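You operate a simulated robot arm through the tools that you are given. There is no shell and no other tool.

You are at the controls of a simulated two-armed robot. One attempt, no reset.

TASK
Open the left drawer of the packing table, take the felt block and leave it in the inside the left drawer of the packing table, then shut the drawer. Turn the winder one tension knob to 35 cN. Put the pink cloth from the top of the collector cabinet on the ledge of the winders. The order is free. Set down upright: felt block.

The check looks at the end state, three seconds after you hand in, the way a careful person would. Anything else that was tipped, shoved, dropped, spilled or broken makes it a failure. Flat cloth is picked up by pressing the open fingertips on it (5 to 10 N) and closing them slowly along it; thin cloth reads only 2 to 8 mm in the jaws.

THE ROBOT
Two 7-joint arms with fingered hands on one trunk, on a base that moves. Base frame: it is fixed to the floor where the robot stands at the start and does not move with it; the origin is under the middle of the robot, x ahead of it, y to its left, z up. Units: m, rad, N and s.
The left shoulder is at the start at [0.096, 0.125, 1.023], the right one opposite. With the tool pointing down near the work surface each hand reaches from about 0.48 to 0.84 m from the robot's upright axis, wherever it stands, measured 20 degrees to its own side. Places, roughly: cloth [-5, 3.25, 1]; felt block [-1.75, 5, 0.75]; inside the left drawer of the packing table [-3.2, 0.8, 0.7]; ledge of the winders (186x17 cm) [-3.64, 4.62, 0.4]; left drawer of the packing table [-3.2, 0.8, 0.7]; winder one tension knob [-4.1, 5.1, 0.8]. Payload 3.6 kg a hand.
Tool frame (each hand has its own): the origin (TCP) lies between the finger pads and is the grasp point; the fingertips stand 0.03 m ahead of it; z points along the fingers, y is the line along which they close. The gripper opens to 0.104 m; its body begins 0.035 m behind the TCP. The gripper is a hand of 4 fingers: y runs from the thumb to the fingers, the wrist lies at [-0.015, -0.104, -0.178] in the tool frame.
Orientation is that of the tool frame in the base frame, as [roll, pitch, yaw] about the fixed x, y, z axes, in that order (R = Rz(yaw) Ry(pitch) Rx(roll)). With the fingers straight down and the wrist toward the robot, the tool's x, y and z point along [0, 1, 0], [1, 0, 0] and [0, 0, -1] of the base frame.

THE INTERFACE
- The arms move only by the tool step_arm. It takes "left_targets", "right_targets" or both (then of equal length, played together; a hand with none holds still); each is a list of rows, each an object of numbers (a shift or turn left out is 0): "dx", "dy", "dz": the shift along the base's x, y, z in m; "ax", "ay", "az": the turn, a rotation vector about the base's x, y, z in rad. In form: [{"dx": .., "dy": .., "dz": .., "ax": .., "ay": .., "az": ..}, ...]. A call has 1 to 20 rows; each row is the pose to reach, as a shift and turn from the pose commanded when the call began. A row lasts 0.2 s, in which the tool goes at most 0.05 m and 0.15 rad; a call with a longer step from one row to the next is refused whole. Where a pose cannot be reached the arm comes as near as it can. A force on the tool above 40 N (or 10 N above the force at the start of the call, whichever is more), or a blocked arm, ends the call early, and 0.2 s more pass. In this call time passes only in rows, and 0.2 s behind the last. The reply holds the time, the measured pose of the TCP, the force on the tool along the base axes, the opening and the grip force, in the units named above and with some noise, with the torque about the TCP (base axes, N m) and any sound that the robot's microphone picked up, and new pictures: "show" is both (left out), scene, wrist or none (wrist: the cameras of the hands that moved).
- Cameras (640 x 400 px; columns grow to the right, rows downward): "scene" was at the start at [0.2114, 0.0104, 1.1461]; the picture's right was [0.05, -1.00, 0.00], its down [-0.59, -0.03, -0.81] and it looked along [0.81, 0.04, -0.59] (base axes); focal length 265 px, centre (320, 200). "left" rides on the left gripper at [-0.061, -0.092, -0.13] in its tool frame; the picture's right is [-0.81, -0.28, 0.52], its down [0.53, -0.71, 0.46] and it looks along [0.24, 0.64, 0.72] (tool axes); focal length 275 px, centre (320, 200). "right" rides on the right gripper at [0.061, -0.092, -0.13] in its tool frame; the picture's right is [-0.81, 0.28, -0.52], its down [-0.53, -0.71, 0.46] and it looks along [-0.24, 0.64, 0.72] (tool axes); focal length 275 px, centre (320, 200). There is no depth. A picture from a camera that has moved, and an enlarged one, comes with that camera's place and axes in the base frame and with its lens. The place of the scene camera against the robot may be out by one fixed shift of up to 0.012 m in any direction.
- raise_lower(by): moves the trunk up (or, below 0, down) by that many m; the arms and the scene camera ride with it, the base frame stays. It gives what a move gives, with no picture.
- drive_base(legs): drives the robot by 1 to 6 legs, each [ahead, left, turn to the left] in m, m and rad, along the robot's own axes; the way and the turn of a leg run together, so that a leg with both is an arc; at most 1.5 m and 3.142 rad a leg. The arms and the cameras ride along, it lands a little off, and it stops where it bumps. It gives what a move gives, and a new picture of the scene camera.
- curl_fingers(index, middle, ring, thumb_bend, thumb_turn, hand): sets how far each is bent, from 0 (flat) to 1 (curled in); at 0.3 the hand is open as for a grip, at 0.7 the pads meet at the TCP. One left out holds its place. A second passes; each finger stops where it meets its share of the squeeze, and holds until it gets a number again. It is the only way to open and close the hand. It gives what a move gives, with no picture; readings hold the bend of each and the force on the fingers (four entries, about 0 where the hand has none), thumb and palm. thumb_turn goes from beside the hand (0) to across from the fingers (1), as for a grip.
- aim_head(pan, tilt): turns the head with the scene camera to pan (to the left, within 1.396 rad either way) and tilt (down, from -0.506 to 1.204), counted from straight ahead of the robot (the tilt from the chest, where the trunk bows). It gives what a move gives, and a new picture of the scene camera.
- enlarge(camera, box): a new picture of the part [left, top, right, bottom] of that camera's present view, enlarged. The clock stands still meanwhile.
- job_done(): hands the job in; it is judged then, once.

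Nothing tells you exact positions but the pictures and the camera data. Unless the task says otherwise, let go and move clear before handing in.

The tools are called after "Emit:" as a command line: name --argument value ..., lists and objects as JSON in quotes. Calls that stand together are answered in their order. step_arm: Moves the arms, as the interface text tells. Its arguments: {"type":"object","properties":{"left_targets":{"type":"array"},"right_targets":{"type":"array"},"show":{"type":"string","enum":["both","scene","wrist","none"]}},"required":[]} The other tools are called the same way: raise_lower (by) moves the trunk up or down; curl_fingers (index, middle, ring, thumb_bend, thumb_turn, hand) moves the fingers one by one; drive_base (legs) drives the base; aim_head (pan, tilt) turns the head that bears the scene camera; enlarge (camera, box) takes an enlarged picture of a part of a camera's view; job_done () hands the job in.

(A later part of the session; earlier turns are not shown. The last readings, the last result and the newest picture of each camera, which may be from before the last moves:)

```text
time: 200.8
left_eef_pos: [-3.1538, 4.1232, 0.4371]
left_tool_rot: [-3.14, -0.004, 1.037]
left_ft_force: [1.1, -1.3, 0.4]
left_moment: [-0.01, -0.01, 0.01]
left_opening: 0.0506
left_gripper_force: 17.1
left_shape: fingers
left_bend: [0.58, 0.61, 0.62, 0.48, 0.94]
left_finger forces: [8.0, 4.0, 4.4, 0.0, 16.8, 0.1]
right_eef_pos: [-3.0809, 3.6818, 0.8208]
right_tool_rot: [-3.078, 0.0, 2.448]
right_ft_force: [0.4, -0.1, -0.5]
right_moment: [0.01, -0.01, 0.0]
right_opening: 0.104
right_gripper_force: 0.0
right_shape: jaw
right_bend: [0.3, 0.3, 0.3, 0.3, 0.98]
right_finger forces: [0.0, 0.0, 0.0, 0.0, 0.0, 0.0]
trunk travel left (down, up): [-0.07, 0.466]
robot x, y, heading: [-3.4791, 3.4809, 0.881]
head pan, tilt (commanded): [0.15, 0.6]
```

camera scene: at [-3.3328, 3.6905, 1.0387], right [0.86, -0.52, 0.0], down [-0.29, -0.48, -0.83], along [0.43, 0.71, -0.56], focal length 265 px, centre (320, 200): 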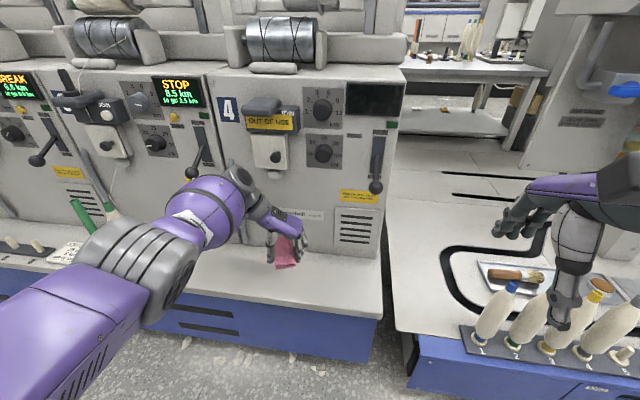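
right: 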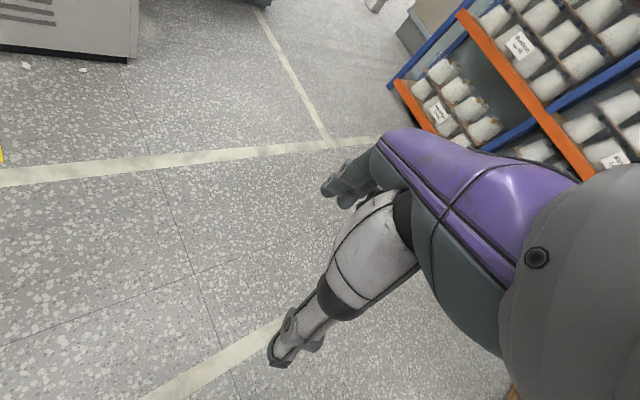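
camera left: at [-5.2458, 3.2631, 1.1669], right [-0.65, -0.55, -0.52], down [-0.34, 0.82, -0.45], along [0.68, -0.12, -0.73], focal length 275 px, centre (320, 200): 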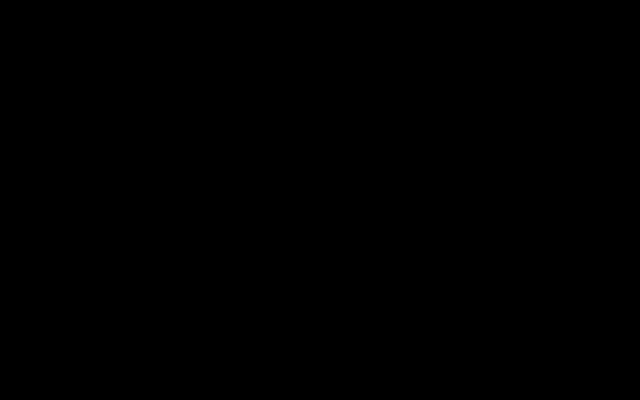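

Emit:
step_arm --left_targets '[{"dz": -0.004}, {"dz": -0.008}, {"dz": -0.012}, {"dz": -0.016}, {"dz": -0.02}]' --show "none"

Emit:
enlarge --camera "scene" --box '[200, 180, 380, 300]'

```text
time: 201.6
left_eef_pos: [-3.1477, 4.1266, 0.4333]
left_tool_rot: [3.128, -0.01, 1.037]
left_ft_force: [-3.0, -3.4, 16.7]
left_moment: [-0.2, 0.14, 0.01]
left_opening: 0.0503
left_gripper_force: 23.1
left_shape: fingers
left_bend: [0.59, 0.62, 0.64, 0.48, 0.93]
left_finger forces: [14.6, 9.4, 3.5, 0.1, 18.1, 0.0]
right_eef_pos: [-3.0803, 3.6835, 0.8218]
right_tool_rot: [-3.077, -0.001, 2.449]
right_ft_force: [0.3, 0.3, -0.3]
right_moment: [0.02, -0.02, 0.03]
right_opening: 0.1039
right_gripper_force: 0.0
right_shape: jaw
right_bend: [0.3, 0.3, 0.3, 0.3, 0.98]
right_finger forces: [0.0, 0.0, 0.0, 0.0, 0.0, 0.1]
trunk travel left (down, up): [-0.07, 0.466]
robot x, y, heading: [-3.4735, 3.4829, 0.878]
head pan, tilt (commanded): [0.15, 0.6]
stopped in row 4 (left hand): the force on the tool passed its limit at 44 N (the readings are from after the stop); the commanded pose is now the measured one
```

```text
3.33 times, centred on (290, 240) of scene
camera zoom: at [-3.3145, 3.7124, 0.9485], right [0.86, -0.52, 0.0], down [-0.29, -0.48, -0.83], along [0.43, 0.71, -0.56], focal length 884 px, centre (420, 67)
```

zoom: 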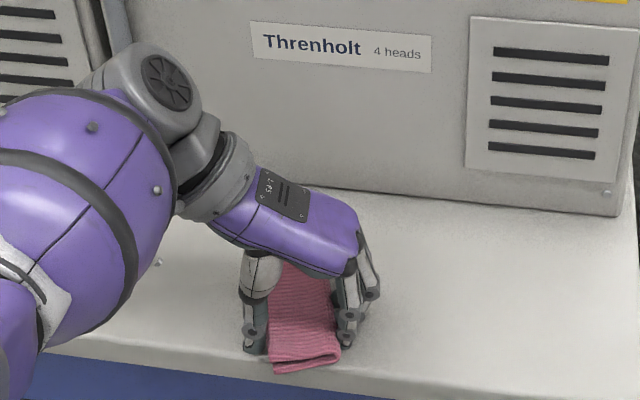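

The cloth touches the ledge at TCP z 0.434, but its near end is only a centimetre or two from the front edge. I lift slightly, roll the base 5 cm forward and set it down farther in.

Emit:
step_arm --left_targets '[{"dz": 0.01}, {"dz": 0.025}]' --show "none"

Emit:
drive_base --legs '[[0.05, 0, 0]]'

Emit:
enlarge --camera "scene" --box '[180, 170, 380, 300]'

```text
time: 202.2
left_eef_pos: [-3.1501, 4.1249, 0.4546]
left_tool_rot: [3.133, -0.005, 1.038]
left_ft_force: [0.1, 0.0, 0.2]
left_moment: [0.02, -0.02, 0.03]
left_opening: 0.0506
left_gripper_force: 15.5
left_shape: fingers
left_bend: [0.59, 0.62, 0.64, 0.48, 0.94]
left_finger forces: [7.8, 3.3, 4.4, 0.0, 15.9, 0.0]
right_eef_pos: [-3.0811, 3.683, 0.8207]
right_tool_rot: [-3.075, 0.001, 2.449]
right_ft_force: [0.1, 0.6, -0.8]
right_moment: [0.02, 0.0, -0.01]
right_opening: 0.1037
right_gripper_force: 0.0
right_shape: jaw
right_bend: [0.3, 0.3, 0.3, 0.3, 0.98]
right_finger forces: [0.0, 0.0, 0.1, 0.0, 0.0, 0.0]
trunk travel left (down, up): [-0.07, 0.466]
robot x, y, heading: [-3.4744, 3.4837, 0.876]
head pan, tilt (commanded): [0.15, 0.6]
```

```text
time: 203.2
left_eef_pos: [-3.1178, 4.1626, 0.4524]
left_tool_rot: [3.134, -0.007, 1.037]
left_ft_force: [-0.2, 0.1, -1.1]
left_moment: [0.01, -0.02, -0.02]
left_opening: 0.0506
left_gripper_force: 16.0
left_shape: fingers
left_bend: [0.59, 0.62, 0.64, 0.48, 0.94]
left_finger forces: [7.8, 3.4, 4.4, 0.0, 16.0, 0.1]
right_eef_pos: [-3.0487, 3.7207, 0.8217]
right_tool_rot: [-3.076, 0.0, 2.447]
right_ft_force: [-0.4, -0.6, 0.7]
right_moment: [-0.04, 0.01, 0.01]
right_opening: 0.1037
right_gripper_force: 0.0
right_shape: jaw
right_bend: [0.3, 0.3, 0.3, 0.3, 0.98]
right_finger forces: [0.0, 0.1, 0.0, 0.0, 0.1, 0.1]
trunk travel left (down, up): [-0.07, 0.466]
robot x, y, heading: [-3.4446, 3.5227, 0.879]
head pan, tilt (commanded): [0.15, 0.6]
camera scene: at [-3.2825, 3.7505, 0.9481], right [0.86, -0.52, 0.0], down [-0.29, -0.48, -0.82], along [0.43, 0.71, -0.57], focal length 265 px, centre (320, 200)
```

scene: 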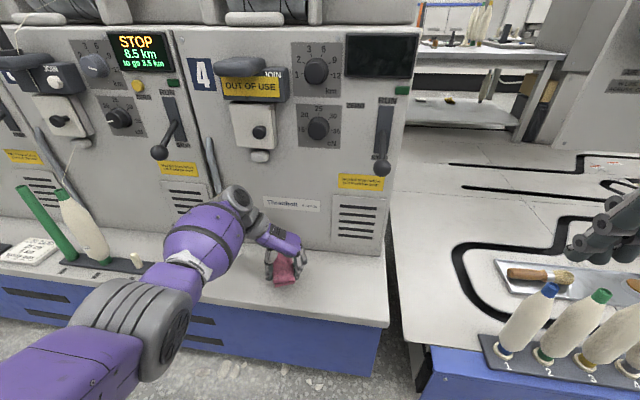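

```text
3.08 times, centred on (280, 235) of scene
camera zoom: at [-3.2825, 3.7505, 0.9481], right [0.86, -0.52, 0.0], down [-0.29, -0.48, -0.82], along [0.43, 0.71, -0.57], focal length 816 px, centre (443, 92)
```

zoom: 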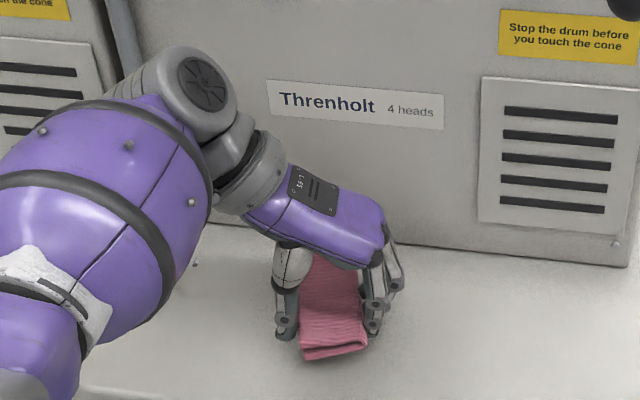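

Now the cloth is well inside the ledge. I lower to just touching and open the hand.

Emit:
step_arm --left_targets '[{"dz": -0.006}, {"dz": -0.011}, {"dz": -0.015}]' --show "none"

Emit:
curl_fingers --hand "left" --index 0.45 --middle 0.45 --ring 0.45 --thumb_bend 0.4

Emit:
curl_fingers --hand "left" --index 0.35 --middle 0.35 --ring 0.35 --thumb_bend 0.33 --thumb_turn 0.98

Emit:
enlarge --camera "scene" --box '[180, 170, 380, 300]'

```text
time: 203.9
left_eef_pos: [-3.1162, 4.1614, 0.4379]
left_tool_rot: [3.134, -0.007, 1.037]
left_ft_force: [0.0, 0.1, 0.1]
left_moment: [0.02, -0.03, -0.01]
left_opening: 0.0506
left_gripper_force: 15.9
left_shape: fingers
left_bend: [0.59, 0.62, 0.64, 0.48, 0.94]
left_finger forces: [7.8, 3.3, 4.4, 0.0, 15.9, 0.1]
right_eef_pos: [-3.0487, 3.7201, 0.8201]
right_tool_rot: [-3.076, 0.001, 2.446]
right_ft_force: [0.4, -0.2, 0.8]
right_moment: [-0.05, -0.01, 0.01]
right_opening: 0.1037
right_gripper_force: 0.1
right_shape: jaw
right_bend: [0.3, 0.3, 0.3, 0.3, 0.98]
right_finger forces: [0.0, 0.0, 0.0, 0.0, 0.0, 0.1]
trunk travel left (down, up): [-0.07, 0.466]
robot x, y, heading: [-3.4475, 3.5197, 0.874]
head pan, tilt (commanded): [0.15, 0.6]
```

```text
time: 204.9
left_eef_pos: [-3.1179, 4.1608, 0.4389]
left_tool_rot: [3.133, -0.007, 1.037]
left_ft_force: [-0.6, -0.9, -0.4]
left_moment: [-0.04, -0.01, -0.01]
left_opening: 0.0711
left_gripper_force: 0.1
left_shape: fingers
left_bend: [0.45, 0.45, 0.45, 0.4, 0.97]
left_finger forces: [0.0, 0.1, 0.0, 0.1, 0.1, 0.0]
right_eef_pos: [-3.0498, 3.7214, 0.8209]
right_tool_rot: [-3.075, 0.001, 2.446]
right_ft_force: [-0.6, 1.0, 1.1]
right_moment: [-0.01, -0.01, 0.03]
right_opening: 0.1037
right_gripper_force: 0.2
right_shape: jaw
right_bend: [0.3, 0.3, 0.3, 0.3, 0.98]
right_finger forces: [0.0, 0.0, 0.1, 0.0, 0.0, 0.1]
trunk travel left (down, up): [-0.07, 0.466]
robot x, y, heading: [-3.4483, 3.5197, 0.876]
head pan, tilt (commanded): [0.15, 0.6]
```

```text
time: 205.9
left_eef_pos: [-3.1165, 4.1606, 0.4391]
left_tool_rot: [3.134, -0.007, 1.037]
left_ft_force: [0.3, -0.4, 0.5]
left_moment: [0.01, -0.01, 0.0]
left_opening: 0.0929
left_gripper_force: 0.0
left_shape: fingers
left_bend: [0.35, 0.35, 0.35, 0.33, 0.96]
left_finger forces: [0.0, 0.0, 0.1, 0.1, 0.0, 0.0]
right_eef_pos: [-3.0488, 3.7202, 0.8213]
right_tool_rot: [-3.075, 0.0, 2.447]
right_ft_force: [0.1, 0.9, 0.0]
right_moment: [-0.01, -0.01, -0.02]
right_opening: 0.1036
right_gripper_force: 0.1
right_shape: jaw
right_bend: [0.3, 0.3, 0.3, 0.3, 0.98]
right_finger forces: [0.0, 0.0, 0.0, 0.0, 0.0, 0.0]
trunk travel left (down, up): [-0.07, 0.466]
robot x, y, heading: [-3.4459, 3.5188, 0.873]
head pan, tilt (commanded): [0.15, 0.6]
```

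```text
3.08 times, centred on (280, 235) of scene
camera zoom: at [-3.2827, 3.7502, 0.9482], right [0.86, -0.52, 0.0], down [-0.29, -0.48, -0.83], along [0.43, 0.71, -0.56], focal length 816 px, centre (443, 92)
```

zoom: 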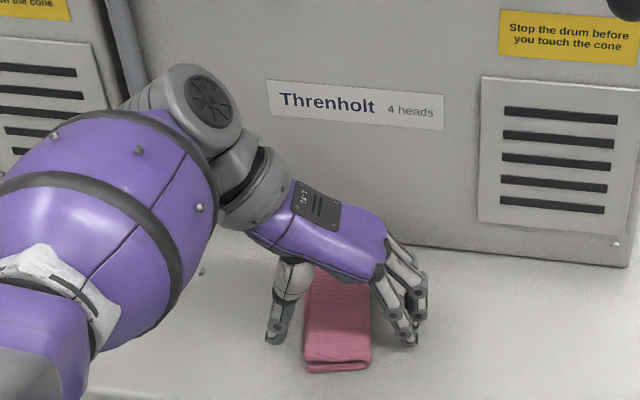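

The cloth is released on the ledge. I lift the hand straight up and check it.

Emit:
step_arm --left_targets '[{"dz": 0.03}, {"dz": 0.07}, {"dz": 0.11}, {"dz": 0.13}, {"dx": -0.025, "dy": -0.03, "dz": 0.14}, {"dx": -0.05, "dy": -0.06, "dz": 0.15}, {"dx": -0.075, "dy": -0.09, "dz": 0.16}, {"dx": -0.1, "dy": -0.12, "dz": 0.18}]' --show "scene"

Emit:
enlarge --camera "scene" --box '[180, 180, 400, 340]'

```text
time: 207.8
left_eef_pos: [-3.2177, 4.042, 0.6176]
left_tool_rot: [3.134, -0.005, 1.036]
left_ft_force: [0.1, -0.6, -0.4]
left_moment: [0.05, 0.02, -0.02]
left_opening: 0.0929
left_gripper_force: 0.1
left_shape: fingers
left_bend: [0.35, 0.35, 0.35, 0.33, 0.96]
left_finger forces: [0.0, 0.1, 0.0, 0.1, 0.0, 0.0]
right_eef_pos: [-3.0494, 3.7191, 0.8206]
right_tool_rot: [-3.075, 0.0, 2.447]
right_ft_force: [0.0, -0.8, 0.5]
right_moment: [0.04, -0.01, 0.01]
right_opening: 0.1036
right_gripper_force: 0.0
right_shape: jaw
right_bend: [0.3, 0.3, 0.3, 0.3, 0.98]
right_finger forces: [0.0, 0.0, 0.0, 0.0, 0.1, 0.1]
trunk travel left (down, up): [-0.07, 0.466]
robot x, y, heading: [-3.446, 3.5182, 0.873]
head pan, tilt (commanded): [0.15, 0.6]
camera scene: at [-3.2828, 3.7501, 0.9483], right [0.86, -0.52, 0.0], down [-0.29, -0.48, -0.83], along [0.43, 0.71, -0.56], focal length 265 px, centre (320, 200)
```

scene: 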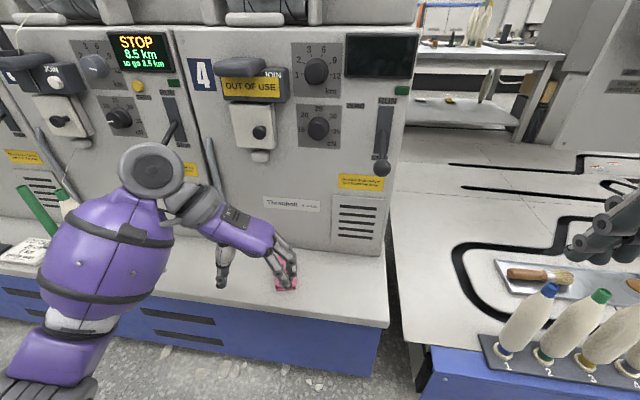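

```text
2.50 times, centred on (290, 260) of scene
camera zoom: at [-3.2828, 3.7501, 0.9483], right [0.86, -0.52, 0.0], down [-0.29, -0.48, -0.83], along [0.43, 0.71, -0.56], focal length 663 px, centre (395, 50)
```

zoom: 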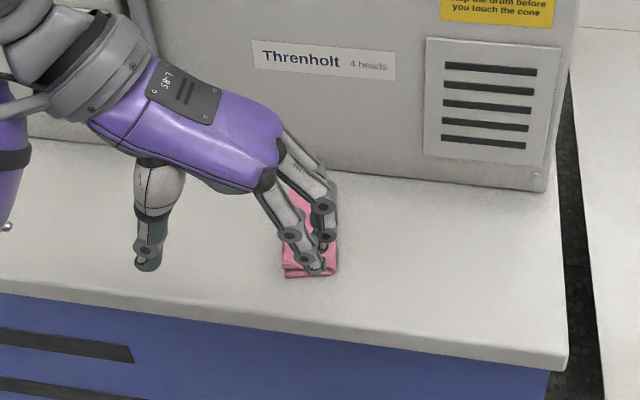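

The cloth lies flat on the ledge. While here I look closely at winder 4's identical dials to learn the knob's shape.

Emit:
enlarge --camera "scene" --box '[270, 30, 410, 160]'

Emit:
drive_base --legs '[[-0.2, 0, 0], [0, 0.9, 0]]'

Emit:
raise_lower --by 0.2

```text
3.08 times, centred on (340, 95) of scene
camera zoom: at [-3.2828, 3.7501, 0.9483], right [0.86, -0.52, 0.0], down [-0.29, -0.48, -0.83], along [0.43, 0.71, -0.56], focal length 816 px, centre (258, 523)
```

zoom: 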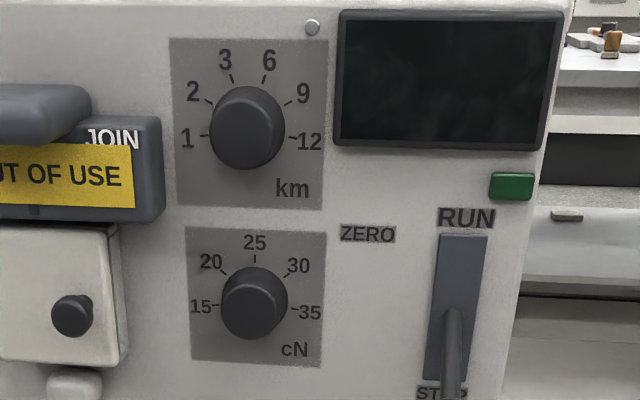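

```text
time: 217.0
left_eef_pos: [-4.0082, 4.4537, 0.6179]
left_tool_rot: [3.135, -0.007, 1.025]
left_ft_force: [-0.9, 0.1, 0.9]
left_moment: [0.04, 0.03, -0.02]
left_opening: 0.0933
left_gripper_force: 0.0
left_shape: fingers
left_bend: [0.35, 0.35, 0.35, 0.33, 0.96]
left_finger forces: [0.0, 0.1, 0.0, 0.0, 0.0, 0.1]
right_eef_pos: [-3.8426, 4.13, 0.8205]
right_tool_rot: [-3.074, 0.0, 2.435]
right_ft_force: [0.2, -0.5, 0.2]
right_moment: [-0.05, 0.02, 0.0]
right_opening: 0.1037
right_gripper_force: 0.0
right_shape: jaw
right_bend: [0.3, 0.3, 0.3, 0.3, 0.98]
right_finger forces: [0.1, 0.1, 0.0, 0.0, 0.0, 0.1]
trunk travel left (down, up): [-0.07, 0.466]
robot x, y, heading: [-4.2416, 3.9349, 0.864]
head pan, tilt (commanded): [0.15, 0.6]
camera scene: at [-4.0757, 4.1622, 0.9482], right [0.85, -0.53, 0.0], down [-0.3, -0.48, -0.83], along [0.44, 0.7, -0.56], focal length 265 px, centre (320, 200)
```

scene: 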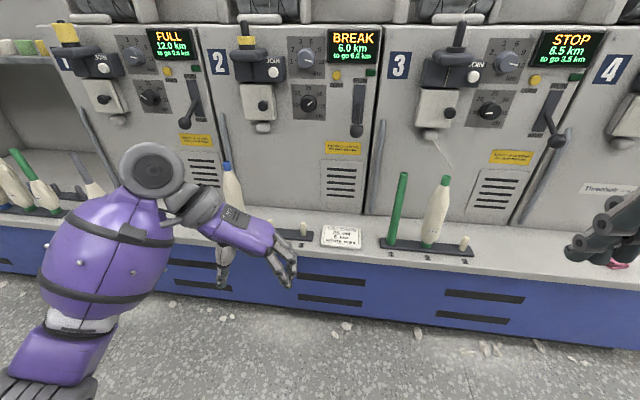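

```text
time: 219.2
left_eef_pos: [-4.008, 4.4535, 0.8177]
left_tool_rot: [3.134, -0.006, 1.025]
left_ft_force: [-0.5, 0.1, 0.0]
left_moment: [-0.01, 0.0, 0.01]
left_opening: 0.0932
left_gripper_force: 0.1
left_shape: fingers
left_bend: [0.35, 0.35, 0.35, 0.33, 0.96]
left_finger forces: [0.1, 0.1, 0.0, 0.1, 0.0, 0.0]
right_eef_pos: [-3.8422, 4.1292, 1.021]
right_tool_rot: [-3.074, 0.0, 2.435]
right_ft_force: [-0.7, -0.2, 0.4]
right_moment: [0.01, -0.03, -0.01]
right_opening: 0.104
right_gripper_force: 0.1
right_shape: jaw
right_bend: [0.3, 0.3, 0.3, 0.3, 0.98]
right_finger forces: [0.1, 0.0, 0.0, 0.0, 0.0, 0.0]
trunk travel left (down, up): [-0.27, 0.266]
robot x, y, heading: [-4.2431, 3.9376, 0.864]
head pan, tilt (commanded): [0.15, 0.6]
```

I turn the head to winder 1 and zoom on the cN dial to read the pointer.

Emit:
aim_head --pan 0.65 --tilt 0.45

Emit:
enlarge --camera "scene" --box '[280, 130, 380, 210]'

```text
time: 220.1
left_eef_pos: [-4.0089, 4.4545, 0.8175]
left_tool_rot: [3.133, -0.007, 1.026]
left_ft_force: [-0.6, -0.3, 0.3]
left_moment: [0.0, 0.03, -0.01]
left_opening: 0.0931
left_gripper_force: 0.0
left_shape: fingers
left_bend: [0.35, 0.35, 0.35, 0.33, 0.96]
left_finger forces: [0.1, 0.0, 0.0, 0.1, 0.1, 0.0]
right_eef_pos: [-3.8418, 4.1287, 1.0203]
right_tool_rot: [-3.075, 0.0, 2.437]
right_ft_force: [0.1, -0.2, 0.8]
right_moment: [0.0, 0.0, 0.02]
right_opening: 0.1039
right_gripper_force: 0.2
right_shape: jaw
right_bend: [0.3, 0.3, 0.3, 0.3, 0.98]
right_finger forces: [0.0, 0.2, 0.1, 0.0, 0.1, 0.1]
trunk travel left (down, up): [-0.27, 0.266]
robot x, y, heading: [-4.2375, 3.9349, 0.862]
head pan, tilt (commanded): [0.649, 0.45]
camera scene: at [-4.1614, 4.127, 1.1824], right [1.0, -0.06, 0.0], down [-0.03, -0.43, -0.9], along [0.05, 0.9, -0.44], focal length 265 px, centre (320, 200)
```

scene: 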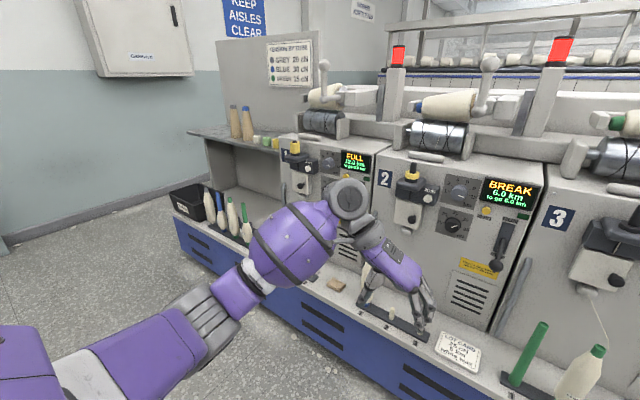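

```text
5.00 times, centred on (330, 170) of scene
camera zoom: at [-4.1614, 4.127, 1.1824], right [1.0, -0.06, 0.0], down [-0.03, -0.43, -0.9], along [0.05, 0.9, -0.44], focal length 1326 px, centre (270, 350)
```

zoom: 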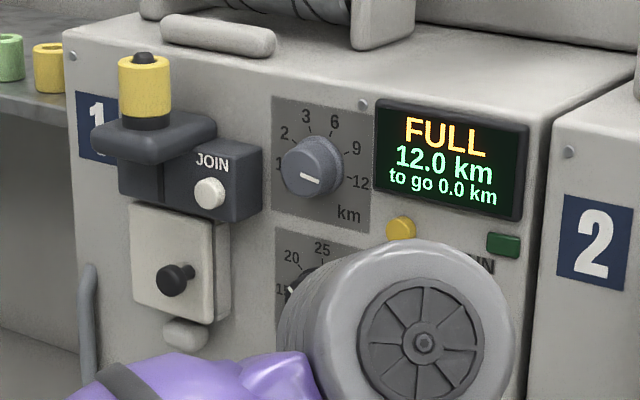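

The cN pointer seems to be at the low end. I first tuck the left arm back to its normal posture, then strafe left so that the right hand faces winder 1.

Emit:
step_arm --left_targets '[{"dx": -0.02, "dy": -0.02, "dz": 0.03, "az": 0.14}, {"dx": -0.04, "dy": -0.04, "dz": 0.06, "az": 0.28}, {"dx": -0.06, "dy": -0.06, "dz": 0.09, "az": 0.42}, {"dx": -0.07, "dy": -0.08, "dz": 0.12, "az": 0.56}, {"dx": -0.07, "dy": -0.08, "dz": 0.15, "az": 0.7}, {"dx": -0.07, "dy": -0.08, "dz": 0.18, "az": 0.84}, {"dx": -0.07, "dy": -0.08, "dz": 0.2, "az": 0.98}, {"dx": -0.07, "dy": -0.08, "dz": 0.22, "az": 1.12}, {"dx": -0.07, "dy": -0.08, "dz": 0.24, "az": 1.26}, {"dx": -0.07, "dy": -0.08, "dz": 0.26, "az": 1.4}]' --show "none"

Emit:
drive_base --legs '[[0, 0.78, 0.014]]'

Emit:
aim_head --pan -0.25 --tilt 0.5

Emit:
enlarge --camera "scene" --box '[260, 120, 380, 200]'

```text
time: 222.3
left_eef_pos: [-4.0781, 4.3722, 1.0765]
left_tool_rot: [3.133, -0.006, 2.429]
left_ft_force: [0.0, -0.2, -0.3]
left_moment: [-0.01, -0.02, 0.01]
left_opening: 0.093
left_gripper_force: 0.1
left_shape: fingers
left_bend: [0.35, 0.35, 0.35, 0.33, 0.96]
left_finger forces: [0.1, 0.0, 0.0, 0.0, 0.0, 0.0]
right_eef_pos: [-3.8422, 4.1289, 1.0206]
right_tool_rot: [-3.075, -0.002, 2.433]
right_ft_force: [0.3, 0.4, -0.5]
right_moment: [0.01, -0.05, -0.03]
right_opening: 0.1037
right_gripper_force: 0.0
right_shape: jaw
right_bend: [0.3, 0.3, 0.3, 0.3, 0.98]
right_finger forces: [0.0, 0.1, 0.0, 0.0, 0.1, 0.1]
trunk travel left (down, up): [-0.27, 0.266]
robot x, y, heading: [-4.2411, 3.9344, 0.867]
head pan, tilt (commanded): [0.649, 0.45]
```

```text
time: 229.4
left_eef_pos: [-4.6696, 4.8704, 1.0762]
left_tool_rot: [3.135, -0.005, 2.438]
left_ft_force: [-1.1, 0.9, 0.0]
left_moment: [-0.01, 0.01, -0.05]
left_opening: 0.093
left_gripper_force: 0.1
left_shape: fingers
left_bend: [0.35, 0.35, 0.35, 0.33, 0.96]
left_finger forces: [0.1, 0.1, 0.1, 0.1, 0.0, 0.0]
right_eef_pos: [-4.4305, 4.6285, 1.0206]
right_tool_rot: [-3.076, 0.001, 2.448]
right_ft_force: [-0.4, -0.5, 1.0]
right_moment: [0.01, 0.01, -0.04]
right_opening: 0.1038
right_gripper_force: 0.0
right_shape: jaw
right_bend: [0.3, 0.3, 0.3, 0.3, 0.98]
right_finger forces: [0.1, 0.0, 0.0, 0.0, 0.1, 0.0]
trunk travel left (down, up): [-0.27, 0.266]
robot x, y, heading: [-4.8274, 4.4242, 0.879]
head pan, tilt (commanded): [0.649, 0.45]
camera scene: at [-4.7499, 4.6224, 1.1824], right [1.0, -0.04, 0.0], down [-0.02, -0.43, -0.9], along [0.04, 0.9, -0.44], focal length 265 px, centre (320, 200)
```

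scene: 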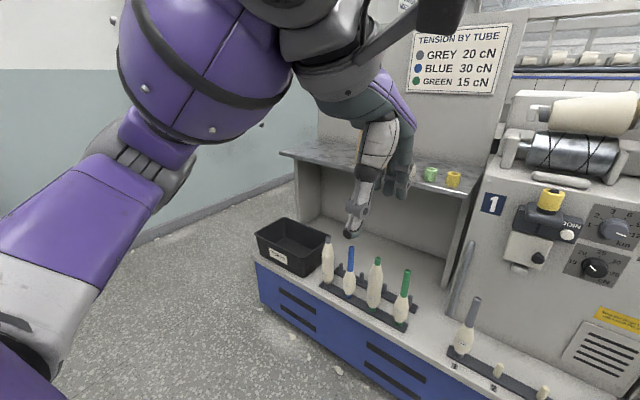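

```text
time: 230.6
left_eef_pos: [-4.67, 4.8697, 1.0775]
left_tool_rot: [3.135, -0.006, 2.438]
left_ft_force: [0.0, 0.4, -0.1]
left_moment: [-0.01, -0.01, 0.0]
left_opening: 0.0931
left_gripper_force: 0.1
left_shape: fingers
left_bend: [0.35, 0.35, 0.35, 0.33, 0.96]
left_finger forces: [0.1, 0.1, 0.0, 0.0, 0.1, 0.0]
right_eef_pos: [-4.4315, 4.6276, 1.021]
right_tool_rot: [-3.075, -0.001, 2.449]
right_ft_force: [1.1, 0.1, 0.9]
right_moment: [-0.01, -0.01, 0.04]
right_opening: 0.1039
right_gripper_force: 0.0
right_shape: jaw
right_bend: [0.3, 0.3, 0.3, 0.3, 0.98]
right_finger forces: [0.0, 0.0, 0.1, 0.0, 0.0, 0.0]
trunk travel left (down, up): [-0.27, 0.266]
robot x, y, heading: [-4.8261, 4.4271, 0.878]
head pan, tilt (commanded): [-0.25, 0.499]
camera scene: at [-4.6803, 4.584, 1.1779], right [0.59, -0.81, 0.0], down [-0.39, -0.28, -0.88], along [0.71, 0.52, -0.48], focal length 265 px, centre (320, 200)
```

scene: 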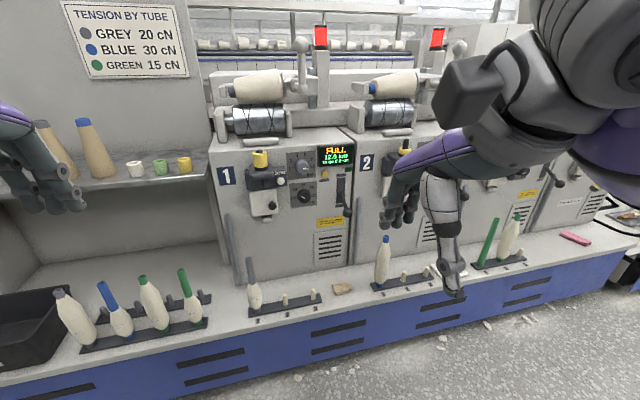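

```text
5.00 times, centred on (320, 160) of scene
camera zoom: at [-4.6803, 4.584, 1.1779], right [0.59, -0.81, 0.0], down [-0.39, -0.28, -0.88], along [0.71, 0.52, -0.48], focal length 1326 px, centre (320, 400)
```

zoom: 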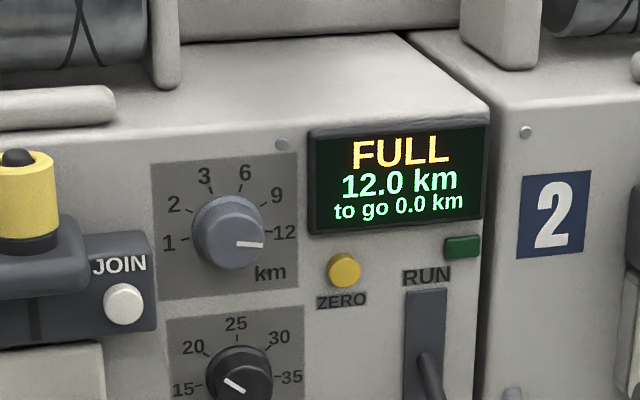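

Emit:
enlarge --camera "scene" --box '[280, 175, 340, 220]'

```text
8.89 times, centred on (310, 198) of scene
camera zoom: at [-4.6803, 4.584, 1.1779], right [0.59, -0.81, 0.0], down [-0.39, -0.28, -0.88], along [0.71, 0.52, -0.48], focal length 2358 px, centre (409, 222)
```

zoom: 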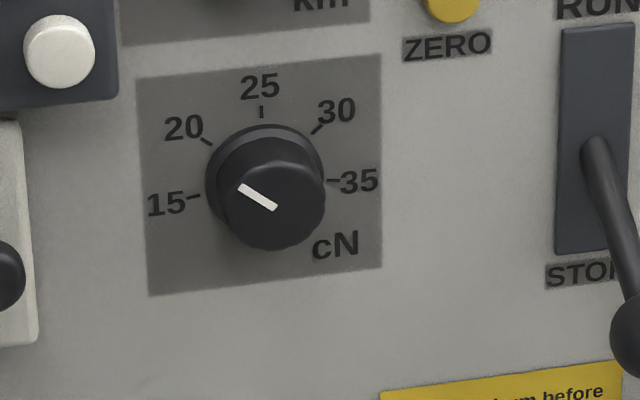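

The dial pointer now reads 20 cN, so the knob must turn about 135° clockwise to 35 (right). I pull the left hand back a little and swing the right hand to point its fingers forward at knob height.

Emit:
step_arm --left_targets '[{"dx": -0.02, "dy": -0.024, "dz": 0.01}, {"dx": -0.04, "dy": -0.048, "dz": 0.02}, {"dx": -0.05, "dy": -0.06, "dz": 0.02}, {"dx": -0.05, "dy": -0.06, "dz": 0.02}]' --right_targets '[{"dx": 0.02, "dy": 0.024, "dz": -0.03}, {"dx": 0.045, "dy": 0.054, "dz": -0.05}, {"dx": 0.07, "dy": 0.084, "dz": -0.08}, {"dx": 0.096, "dy": 0.115, "dz": -0.1}]' --show "none"

Emit:
step_arm --right_targets '[{"ax": 0.1049, "ay": -0.0872}, {"ax": 0.2098, "ay": -0.1744}, {"ax": 0.3147, "ay": -0.2616}, {"ax": 0.4196, "ay": -0.3489}, {"ax": 0.5245, "ay": -0.4361}, {"ax": 0.6294, "ay": -0.5233}, {"ax": 0.7342, "ay": -0.6106}, {"ax": 0.8391, "ay": -0.6978}, {"ax": 0.944, "ay": -0.785}, {"ax": 1.0489, "ay": -0.8722}, {"ax": 1.1538, "ay": -0.9595}, {"ax": 1.2587, "ay": -1.0467}]' --show "both"

```text
time: 231.6
left_eef_pos: [-4.72, 4.8105, 1.0955]
left_tool_rot: [3.133, -0.008, 2.437]
left_ft_force: [-0.8, 0.6, -0.2]
left_moment: [0.01, 0.0, 0.01]
left_opening: 0.0931
left_gripper_force: 0.0
left_shape: fingers
left_bend: [0.35, 0.35, 0.35, 0.33, 0.96]
left_finger forces: [0.0, 0.1, 0.1, 0.0, 0.0, 0.1]
right_eef_pos: [-4.3341, 4.7448, 0.9183]
right_tool_rot: [-3.073, 0.0, 2.448]
right_ft_force: [0.7, 0.5, -0.8]
right_moment: [0.01, 0.01, 0.0]
right_opening: 0.1038
right_gripper_force: 0.0
right_shape: jaw
right_bend: [0.3, 0.3, 0.3, 0.3, 0.98]
right_finger forces: [0.0, 0.0, 0.1, 0.0, 0.0, 0.0]
trunk travel left (down, up): [-0.27, 0.266]
robot x, y, heading: [-4.8245, 4.4304, 0.882]
head pan, tilt (commanded): [-0.25, 0.499]
```

```text
time: 234.2
left_eef_pos: [-4.7197, 4.8094, 1.097]
left_tool_rot: [3.134, -0.007, 2.438]
left_ft_force: [-0.4, 0.5, 0.2]
left_moment: [-0.01, -0.02, -0.01]
left_opening: 0.093
left_gripper_force: 0.1
left_shape: fingers
left_bend: [0.35, 0.35, 0.35, 0.33, 0.96]
left_finger forces: [0.0, 0.0, 0.0, 0.1, 0.1, 0.0]
right_eef_pos: [-4.3305, 4.742, 0.9334]
right_tool_rot: [2.551, 0.007, 2.458]
right_ft_force: [0.5, 0.1, 0.7]
right_moment: [0.01, 0.0, 0.03]
right_opening: 0.1037
right_gripper_force: 0.0
right_shape: jaw
right_bend: [0.3, 0.3, 0.3, 0.3, 0.98]
right_finger forces: [0.0, 0.0, 0.1, 0.1, 0.1, 0.1]
right hand out of reach, approached as far as the arm can: row 5, 6, 7, 8, 9, 10, 11, 12
trunk travel left (down, up): [-0.27, 0.266]
robot x, y, heading: [-4.8286, 4.4329, 0.876]
head pan, tilt (commanded): [-0.25, 0.499]
camera scene: at [-4.6803, 4.5839, 1.1779], right [0.59, -0.81, 0.0], down [-0.39, -0.28, -0.88], along [0.71, 0.52, -0.48], focal length 265 px, centre (320, 200)
camera right: at [-4.4729, 4.6663, 0.9909], right [0.59, -0.55, 0.59], down [0.2, -0.6, -0.77], along [0.78, 0.57, -0.24], focal length 275 px, centre (320, 200)
```

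scene: 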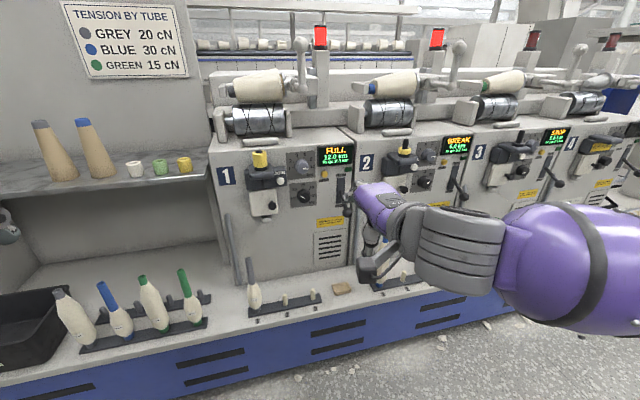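
right: 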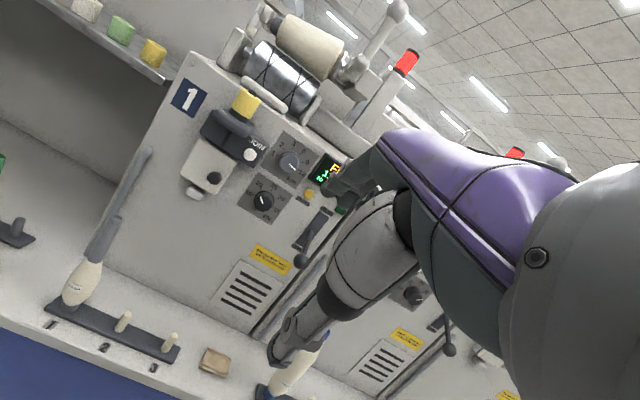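

The wrist hit a limit about a third of the way because the arm is too folded. I extend the right hand forward and lower, then continue the rotation.

Emit:
step_arm --right_targets '[{"dx": 0.025, "dy": 0.03, "dz": -0.02}, {"dx": 0.05, "dy": 0.06, "dz": -0.04}, {"dx": 0.075, "dy": 0.09, "dz": -0.06}, {"dx": 0.1, "dy": 0.12, "dz": -0.08}, {"dx": 0.115, "dy": 0.138, "dz": -0.1}]' --show "none"

Emit:
step_arm --right_targets '[{"ax": 0.1049, "ay": -0.0872}, {"ax": 0.2098, "ay": -0.1744}, {"ax": 0.3147, "ay": -0.2616}, {"ax": 0.4196, "ay": -0.3489}, {"ax": 0.5245, "ay": -0.4361}, {"ax": 0.6294, "ay": -0.5233}, {"ax": 0.7342, "ay": -0.6106}, {"ax": 0.7877, "ay": -0.6551}]' --show "both"

```text
time: 235.4
left_eef_pos: [-4.7184, 4.8113, 1.0963]
left_tool_rot: [3.136, -0.008, 2.439]
left_ft_force: [-0.1, -0.5, 0.6]
left_moment: [-0.01, -0.01, 0.0]
left_opening: 0.0933
left_gripper_force: 0.0
left_shape: fingers
left_bend: [0.35, 0.35, 0.35, 0.33, 0.96]
left_finger forces: [0.0, 0.1, 0.0, 0.0, 0.0, 0.1]
right_eef_pos: [-4.1721, 4.8091, 0.835]
right_tool_rot: [2.551, 0.005, 2.466]
right_ft_force: [0.0, 1.1, 0.2]
right_moment: [-0.05, 0.04, 0.05]
right_opening: 0.1038
right_gripper_force: 0.1
right_shape: jaw
right_bend: [0.3, 0.3, 0.3, 0.3, 0.98]
right_finger forces: [0.0, 0.1, 0.0, 0.1, 0.0, 0.0]
right hand out of reach, approached as far as the arm can: row 1, 2, 3, 4, 5
trunk travel left (down, up): [-0.27, 0.266]
robot x, y, heading: [-4.8282, 4.4283, 0.876]
head pan, tilt (commanded): [-0.25, 0.499]
```

```text
time: 237.2
left_eef_pos: [-4.7198, 4.8107, 1.0966]
left_tool_rot: [3.135, -0.008, 2.439]
left_ft_force: [0.1, -0.7, -0.3]
left_moment: [0.0, -0.04, 0.01]
left_opening: 0.0932
left_gripper_force: 0.0
left_shape: fingers
left_bend: [0.35, 0.35, 0.35, 0.33, 0.96]
left_finger forces: [0.0, 0.0, 0.1, 0.1, 0.0, 0.0]
right_eef_pos: [-4.1291, 4.7608, 0.8379]
right_tool_rot: [1.526, 0.003, 2.445]
right_ft_force: [-0.2, 0.4, -0.2]
right_moment: [0.0, 0.01, 0.05]
right_opening: 0.104
right_gripper_force: 0.0
right_shape: jaw
right_bend: [0.3, 0.3, 0.3, 0.3, 0.98]
right_finger forces: [0.0, 0.0, 0.1, 0.0, 0.0, 0.0]
right hand out of reach, approached as far as the arm can: row 1, 2, 3, 4, 5, 6, 7, 8
trunk travel left (down, up): [-0.27, 0.266]
robot x, y, heading: [-4.8277, 4.4271, 0.878]
head pan, tilt (commanded): [-0.25, 0.499]
camera scene: at [-4.6803, 4.5842, 1.1779], right [0.59, -0.81, 0.0], down [-0.39, -0.28, -0.88], along [0.71, 0.52, -0.48], focal length 265 px, centre (320, 200)
camera right: at [-4.2569, 4.7034, 0.74], right [0.28, -0.93, 0.25], down [0.72, 0.03, -0.69], along [0.63, 0.38, 0.68], focal length 275 px, centre (320, 200)
```

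scene: 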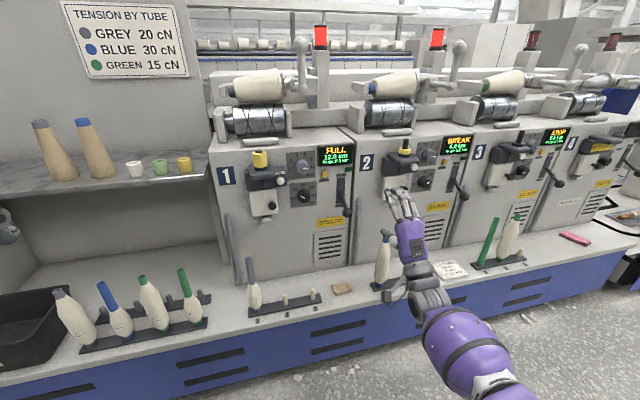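
right: 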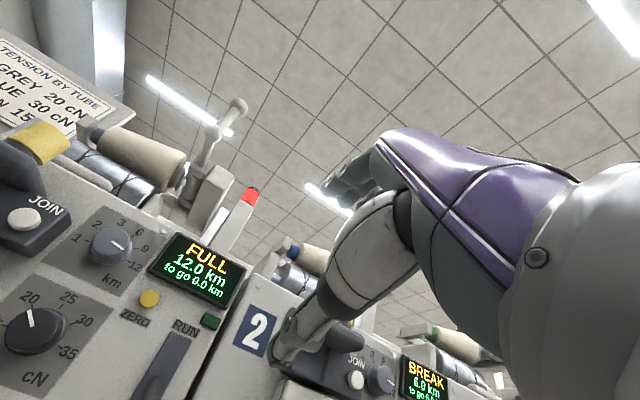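

The right hand now points straight at the winder face with the thumb below. I shift the base left and slightly forward, and lower the trunk so the hand lines up with the cN knob while staying clear of the panel.

Emit:
drive_base --legs '[[0.07, 0.165, 0]]'

Emit:
raise_lower --by -0.08

Emit:
step_arm --right_targets '[{"dz": 0.0}]' --show "both"

```text
time: 239.3
left_eef_pos: [-4.8003, 4.9672, 1.096]
left_tool_rot: [3.136, -0.007, 2.436]
left_ft_force: [0.6, 0.6, -0.5]
left_moment: [-0.03, 0.03, 0.01]
left_opening: 0.0934
left_gripper_force: 0.1
left_shape: fingers
left_bend: [0.35, 0.35, 0.35, 0.33, 0.96]
left_finger forces: [0.0, 0.0, 0.0, 0.0, 0.0, 0.0]
right_eef_pos: [-4.2101, 4.9184, 0.8384]
right_tool_rot: [1.527, 0.004, 2.447]
right_ft_force: [-0.3, -0.1, 0.4]
right_moment: [-0.02, -0.04, 0.0]
right_opening: 0.1039
right_gripper_force: 0.1
right_shape: jaw
right_bend: [0.3, 0.3, 0.3, 0.3, 0.98]
right_finger forces: [0.1, 0.0, 0.0, 0.1, 0.0, 0.0]
trunk travel left (down, up): [-0.27, 0.266]
robot x, y, heading: [-4.9111, 4.5876, 0.876]
head pan, tilt (commanded): [-0.25, 0.499]
camera scene: at [-4.7609, 4.7411, 1.1779], right [0.59, -0.81, 0.0], down [-0.39, -0.28, -0.88], along [0.71, 0.51, -0.48], focal length 265 px, centre (320, 200)
```

scene: 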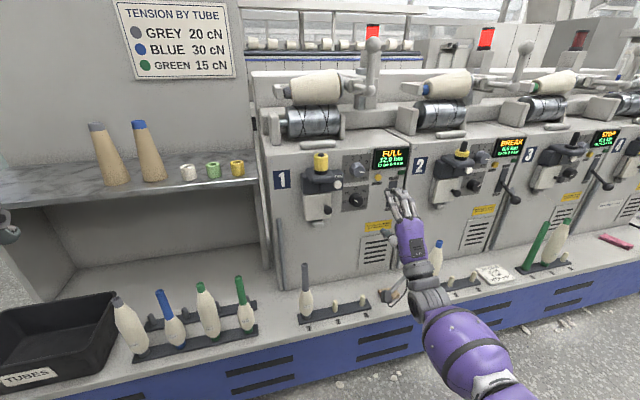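

```text
time: 240.5
left_eef_pos: [-4.8009, 4.9661, 1.0167]
left_tool_rot: [3.134, -0.008, 2.436]
left_ft_force: [-0.4, -0.1, 0.2]
left_moment: [-0.01, 0.0, -0.02]
left_opening: 0.0929
left_gripper_force: 0.0
left_shape: fingers
left_bend: [0.35, 0.35, 0.35, 0.33, 0.96]
left_finger forces: [0.0, 0.0, 0.0, 0.1, 0.1, 0.1]
right_eef_pos: [-4.2093, 4.9161, 0.7583]
right_tool_rot: [1.526, 0.002, 2.451]
right_ft_force: [-0.6, 0.1, -0.7]
right_moment: [0.01, -0.01, 0.0]
right_opening: 0.1039
right_gripper_force: 0.0
right_shape: jaw
right_bend: [0.3, 0.3, 0.3, 0.3, 0.98]
right_finger forces: [0.0, 0.0, 0.0, 0.0, 0.0, 0.0]
trunk travel left (down, up): [-0.19, 0.346]
robot x, y, heading: [-4.9086, 4.5858, 0.882]
head pan, tilt (commanded): [-0.25, 0.499]
```

```text
time: 240.9
left_eef_pos: [-4.8007, 4.9678, 1.0159]
left_tool_rot: [3.133, -0.006, 2.435]
left_ft_force: [0.3, -0.6, 0.6]
left_moment: [-0.02, 0.01, -0.01]
left_opening: 0.0931
left_gripper_force: 0.1
left_shape: fingers
left_bend: [0.35, 0.35, 0.35, 0.33, 0.96]
left_finger forces: [0.1, 0.0, 0.0, 0.1, 0.0, 0.0]
right_eef_pos: [-4.2093, 4.9176, 0.7589]
right_tool_rot: [1.528, 0.002, 2.449]
right_ft_force: [0.1, -0.4, 0.5]
right_moment: [0.0, 0.0, 0.01]
right_opening: 0.1042
right_gripper_force: 0.1
right_shape: jaw
right_bend: [0.3, 0.3, 0.3, 0.3, 0.98]
right_finger forces: [0.1, 0.0, 0.0, 0.0, 0.0, 0.0]
trunk travel left (down, up): [-0.19, 0.346]
robot x, y, heading: [-4.9127, 4.5856, 0.878]
head pan, tilt (commanded): [-0.25, 0.499]
camera scene: at [-4.7455, 4.7591, 1.0936], right [0.59, -0.81, 0.0], down [-0.39, -0.28, -0.88], along [0.71, 0.51, -0.48], focal length 265 px, centre (320, 200)
camera right: at [-4.3362, 4.8586, 0.6603], right [0.29, -0.92, 0.25], down [0.72, 0.03, -0.69], along [0.63, 0.38, 0.68], focal length 275 px, centre (320, 200)
```

scene: 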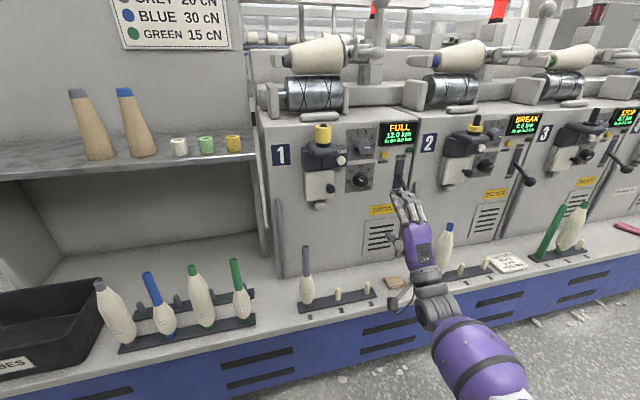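
right: 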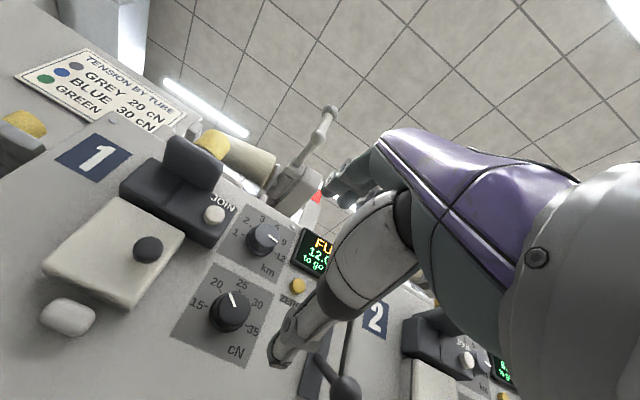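

The hand's axis already points straight at the cN knob. Before gripping, I test how far the hand can roll clockwise at this stand-off.

Emit:
curl_fingers --hand "right" --ring 0.9 --index 0.4 --middle 0.4 --thumb_bend 0.4

Emit:
step_arm --right_targets '[{"ax": 0.0897, "ay": 0.1075}, {"ax": 0.1795, "ay": 0.215}, {"ax": 0.2692, "ay": 0.3226}, {"ax": 0.359, "ay": 0.4301}, {"ax": 0.4487, "ay": 0.5376}, {"ax": 0.5384, "ay": 0.6451}, {"ax": 0.6282, "ay": 0.7526}, {"ax": 0.7179, "ay": 0.8602}, {"ax": 0.8077, "ay": 0.9677}]' --show "both"

```text
time: 241.9
left_eef_pos: [-4.7999, 4.9675, 1.0159]
left_tool_rot: [3.134, -0.009, 2.437]
left_ft_force: [0.3, 0.3, 0.1]
left_moment: [-0.01, 0.01, -0.01]
left_opening: 0.0931
left_gripper_force: 0.0
left_shape: fingers
left_bend: [0.35, 0.35, 0.35, 0.33, 0.96]
left_finger forces: [0.1, 0.0, 0.0, 0.0, 0.0, 0.0]
right_eef_pos: [-4.2094, 4.9166, 0.7576]
right_tool_rot: [1.528, 0.001, 2.45]
right_ft_force: [0.0, -0.3, -0.5]
right_moment: [0.02, 0.01, -0.03]
right_opening: 0.0787
right_gripper_force: 0.0
right_shape: fingers
right_bend: [0.4, 0.4, 0.9, 0.4, 0.98]
right_finger forces: [0.0, 0.0, 0.0, 0.0, 0.0, 0.0]
trunk travel left (down, up): [-0.19, 0.346]
robot x, y, heading: [-4.9084, 4.5883, 0.879]
head pan, tilt (commanded): [-0.25, 0.499]
```

```text
time: 243.9
left_eef_pos: [-4.801, 4.9679, 1.0166]
left_tool_rot: [3.133, -0.007, 2.437]
left_ft_force: [-0.1, 0.0, -0.1]
left_moment: [-0.02, -0.02, 0.01]
left_opening: 0.0932
left_gripper_force: 0.0
left_shape: fingers
left_bend: [0.35, 0.35, 0.35, 0.33, 0.96]
left_finger forces: [0.0, 0.0, 0.1, 0.0, 0.1, 0.0]
right_eef_pos: [-4.2097, 4.9172, 0.7575]
right_tool_rot: [1.518, -1.26, 2.457]
right_ft_force: [-0.3, -0.1, 0.7]
right_moment: [0.01, 0.02, -0.01]
right_opening: 0.0786
right_gripper_force: 0.0
right_shape: fingers
right_bend: [0.4, 0.4, 0.9, 0.4, 0.98]
right_finger forces: [0.1, 0.0, 0.1, 0.0, 0.1, 0.0]
trunk travel left (down, up): [-0.19, 0.346]
robot x, y, heading: [-4.907, 4.5877, 0.878]
head pan, tilt (commanded): [-0.25, 0.499]
camera scene: at [-4.7456, 4.7593, 1.0936], right [0.59, -0.81, 0.0], down [-0.39, -0.28, -0.88], along [0.71, 0.51, -0.48], focal length 265 px, centre (320, 200)
camera right: at [-4.3752, 4.8908, 0.7856], right [0.04, -0.72, -0.7], down [-0.07, 0.69, -0.72], along [1.0, 0.08, -0.02], focal length 275 px, centre (320, 200)
```

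scene: 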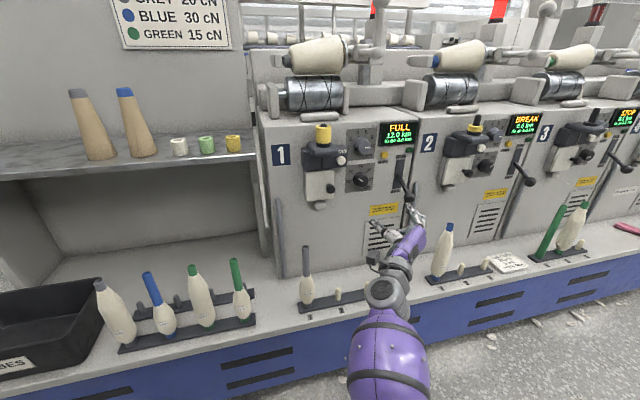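
right: 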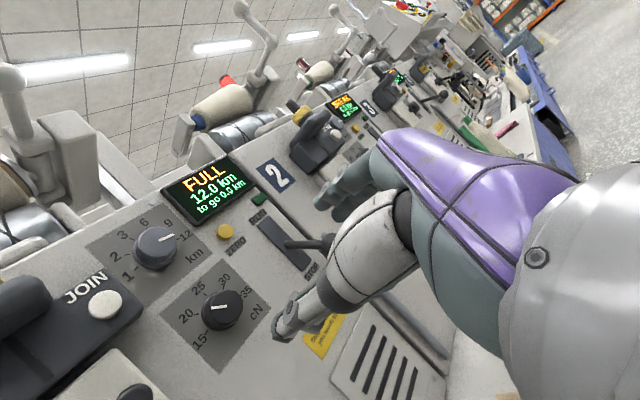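

Clockwise 72° is no problem. I test further clockwise.

Emit:
step_arm --right_targets '[{"ax": 0.0897, "ay": 0.1075}, {"ax": 0.1795, "ay": 0.215}, {"ax": 0.2692, "ay": 0.3226}, {"ax": 0.359, "ay": 0.4301}, {"ax": 0.4487, "ay": 0.5376}, {"ax": 0.5384, "ay": 0.6451}]' --show "wrist"

```text
time: 245.3
left_eef_pos: [-4.8005, 4.9673, 1.0163]
left_tool_rot: [3.133, -0.007, 2.436]
left_ft_force: [-0.2, 0.3, -0.1]
left_moment: [0.01, 0.01, 0.0]
left_opening: 0.0929
left_gripper_force: 0.1
left_shape: fingers
left_bend: [0.35, 0.35, 0.35, 0.33, 0.96]
left_finger forces: [0.1, 0.0, 0.0, 0.0, 0.1, 0.0]
right_eef_pos: [-4.1386, 4.9608, 0.6986]
right_tool_rot: [-1.606, -1.076, -0.703]
right_ft_force: [0.0, 0.0, 0.2]
right_moment: [-0.01, 0.0, -0.01]
right_opening: 0.0785
right_gripper_force: 0.2
right_shape: fingers
right_bend: [0.4, 0.4, 0.9, 0.4, 0.98]
right_finger forces: [0.0, 0.0, 0.0, 0.0, 0.0, 0.0]
right hand out of reach, approached as far as the arm can: row 1, 2, 3, 4, 5, 6
trunk travel left (down, up): [-0.19, 0.346]
robot x, y, heading: [-4.907, 4.5863, 0.875]
head pan, tilt (commanded): [-0.25, 0.499]
camera right: at [-4.2621, 4.9001, 0.7985], right [-0.46, -0.3, -0.84], down [-0.35, 0.93, -0.14], along [0.82, 0.23, -0.53], focal length 275 px, centre (320, 200)
```

right: 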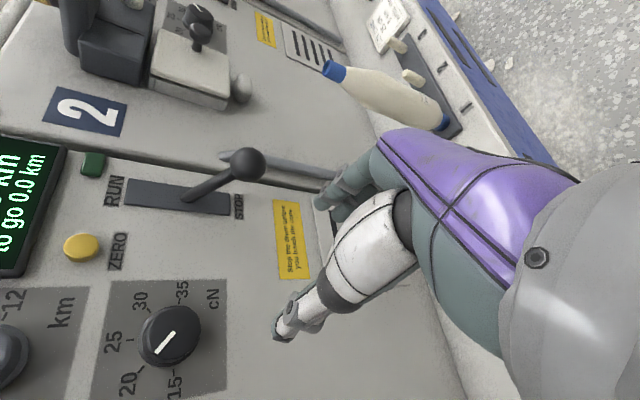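

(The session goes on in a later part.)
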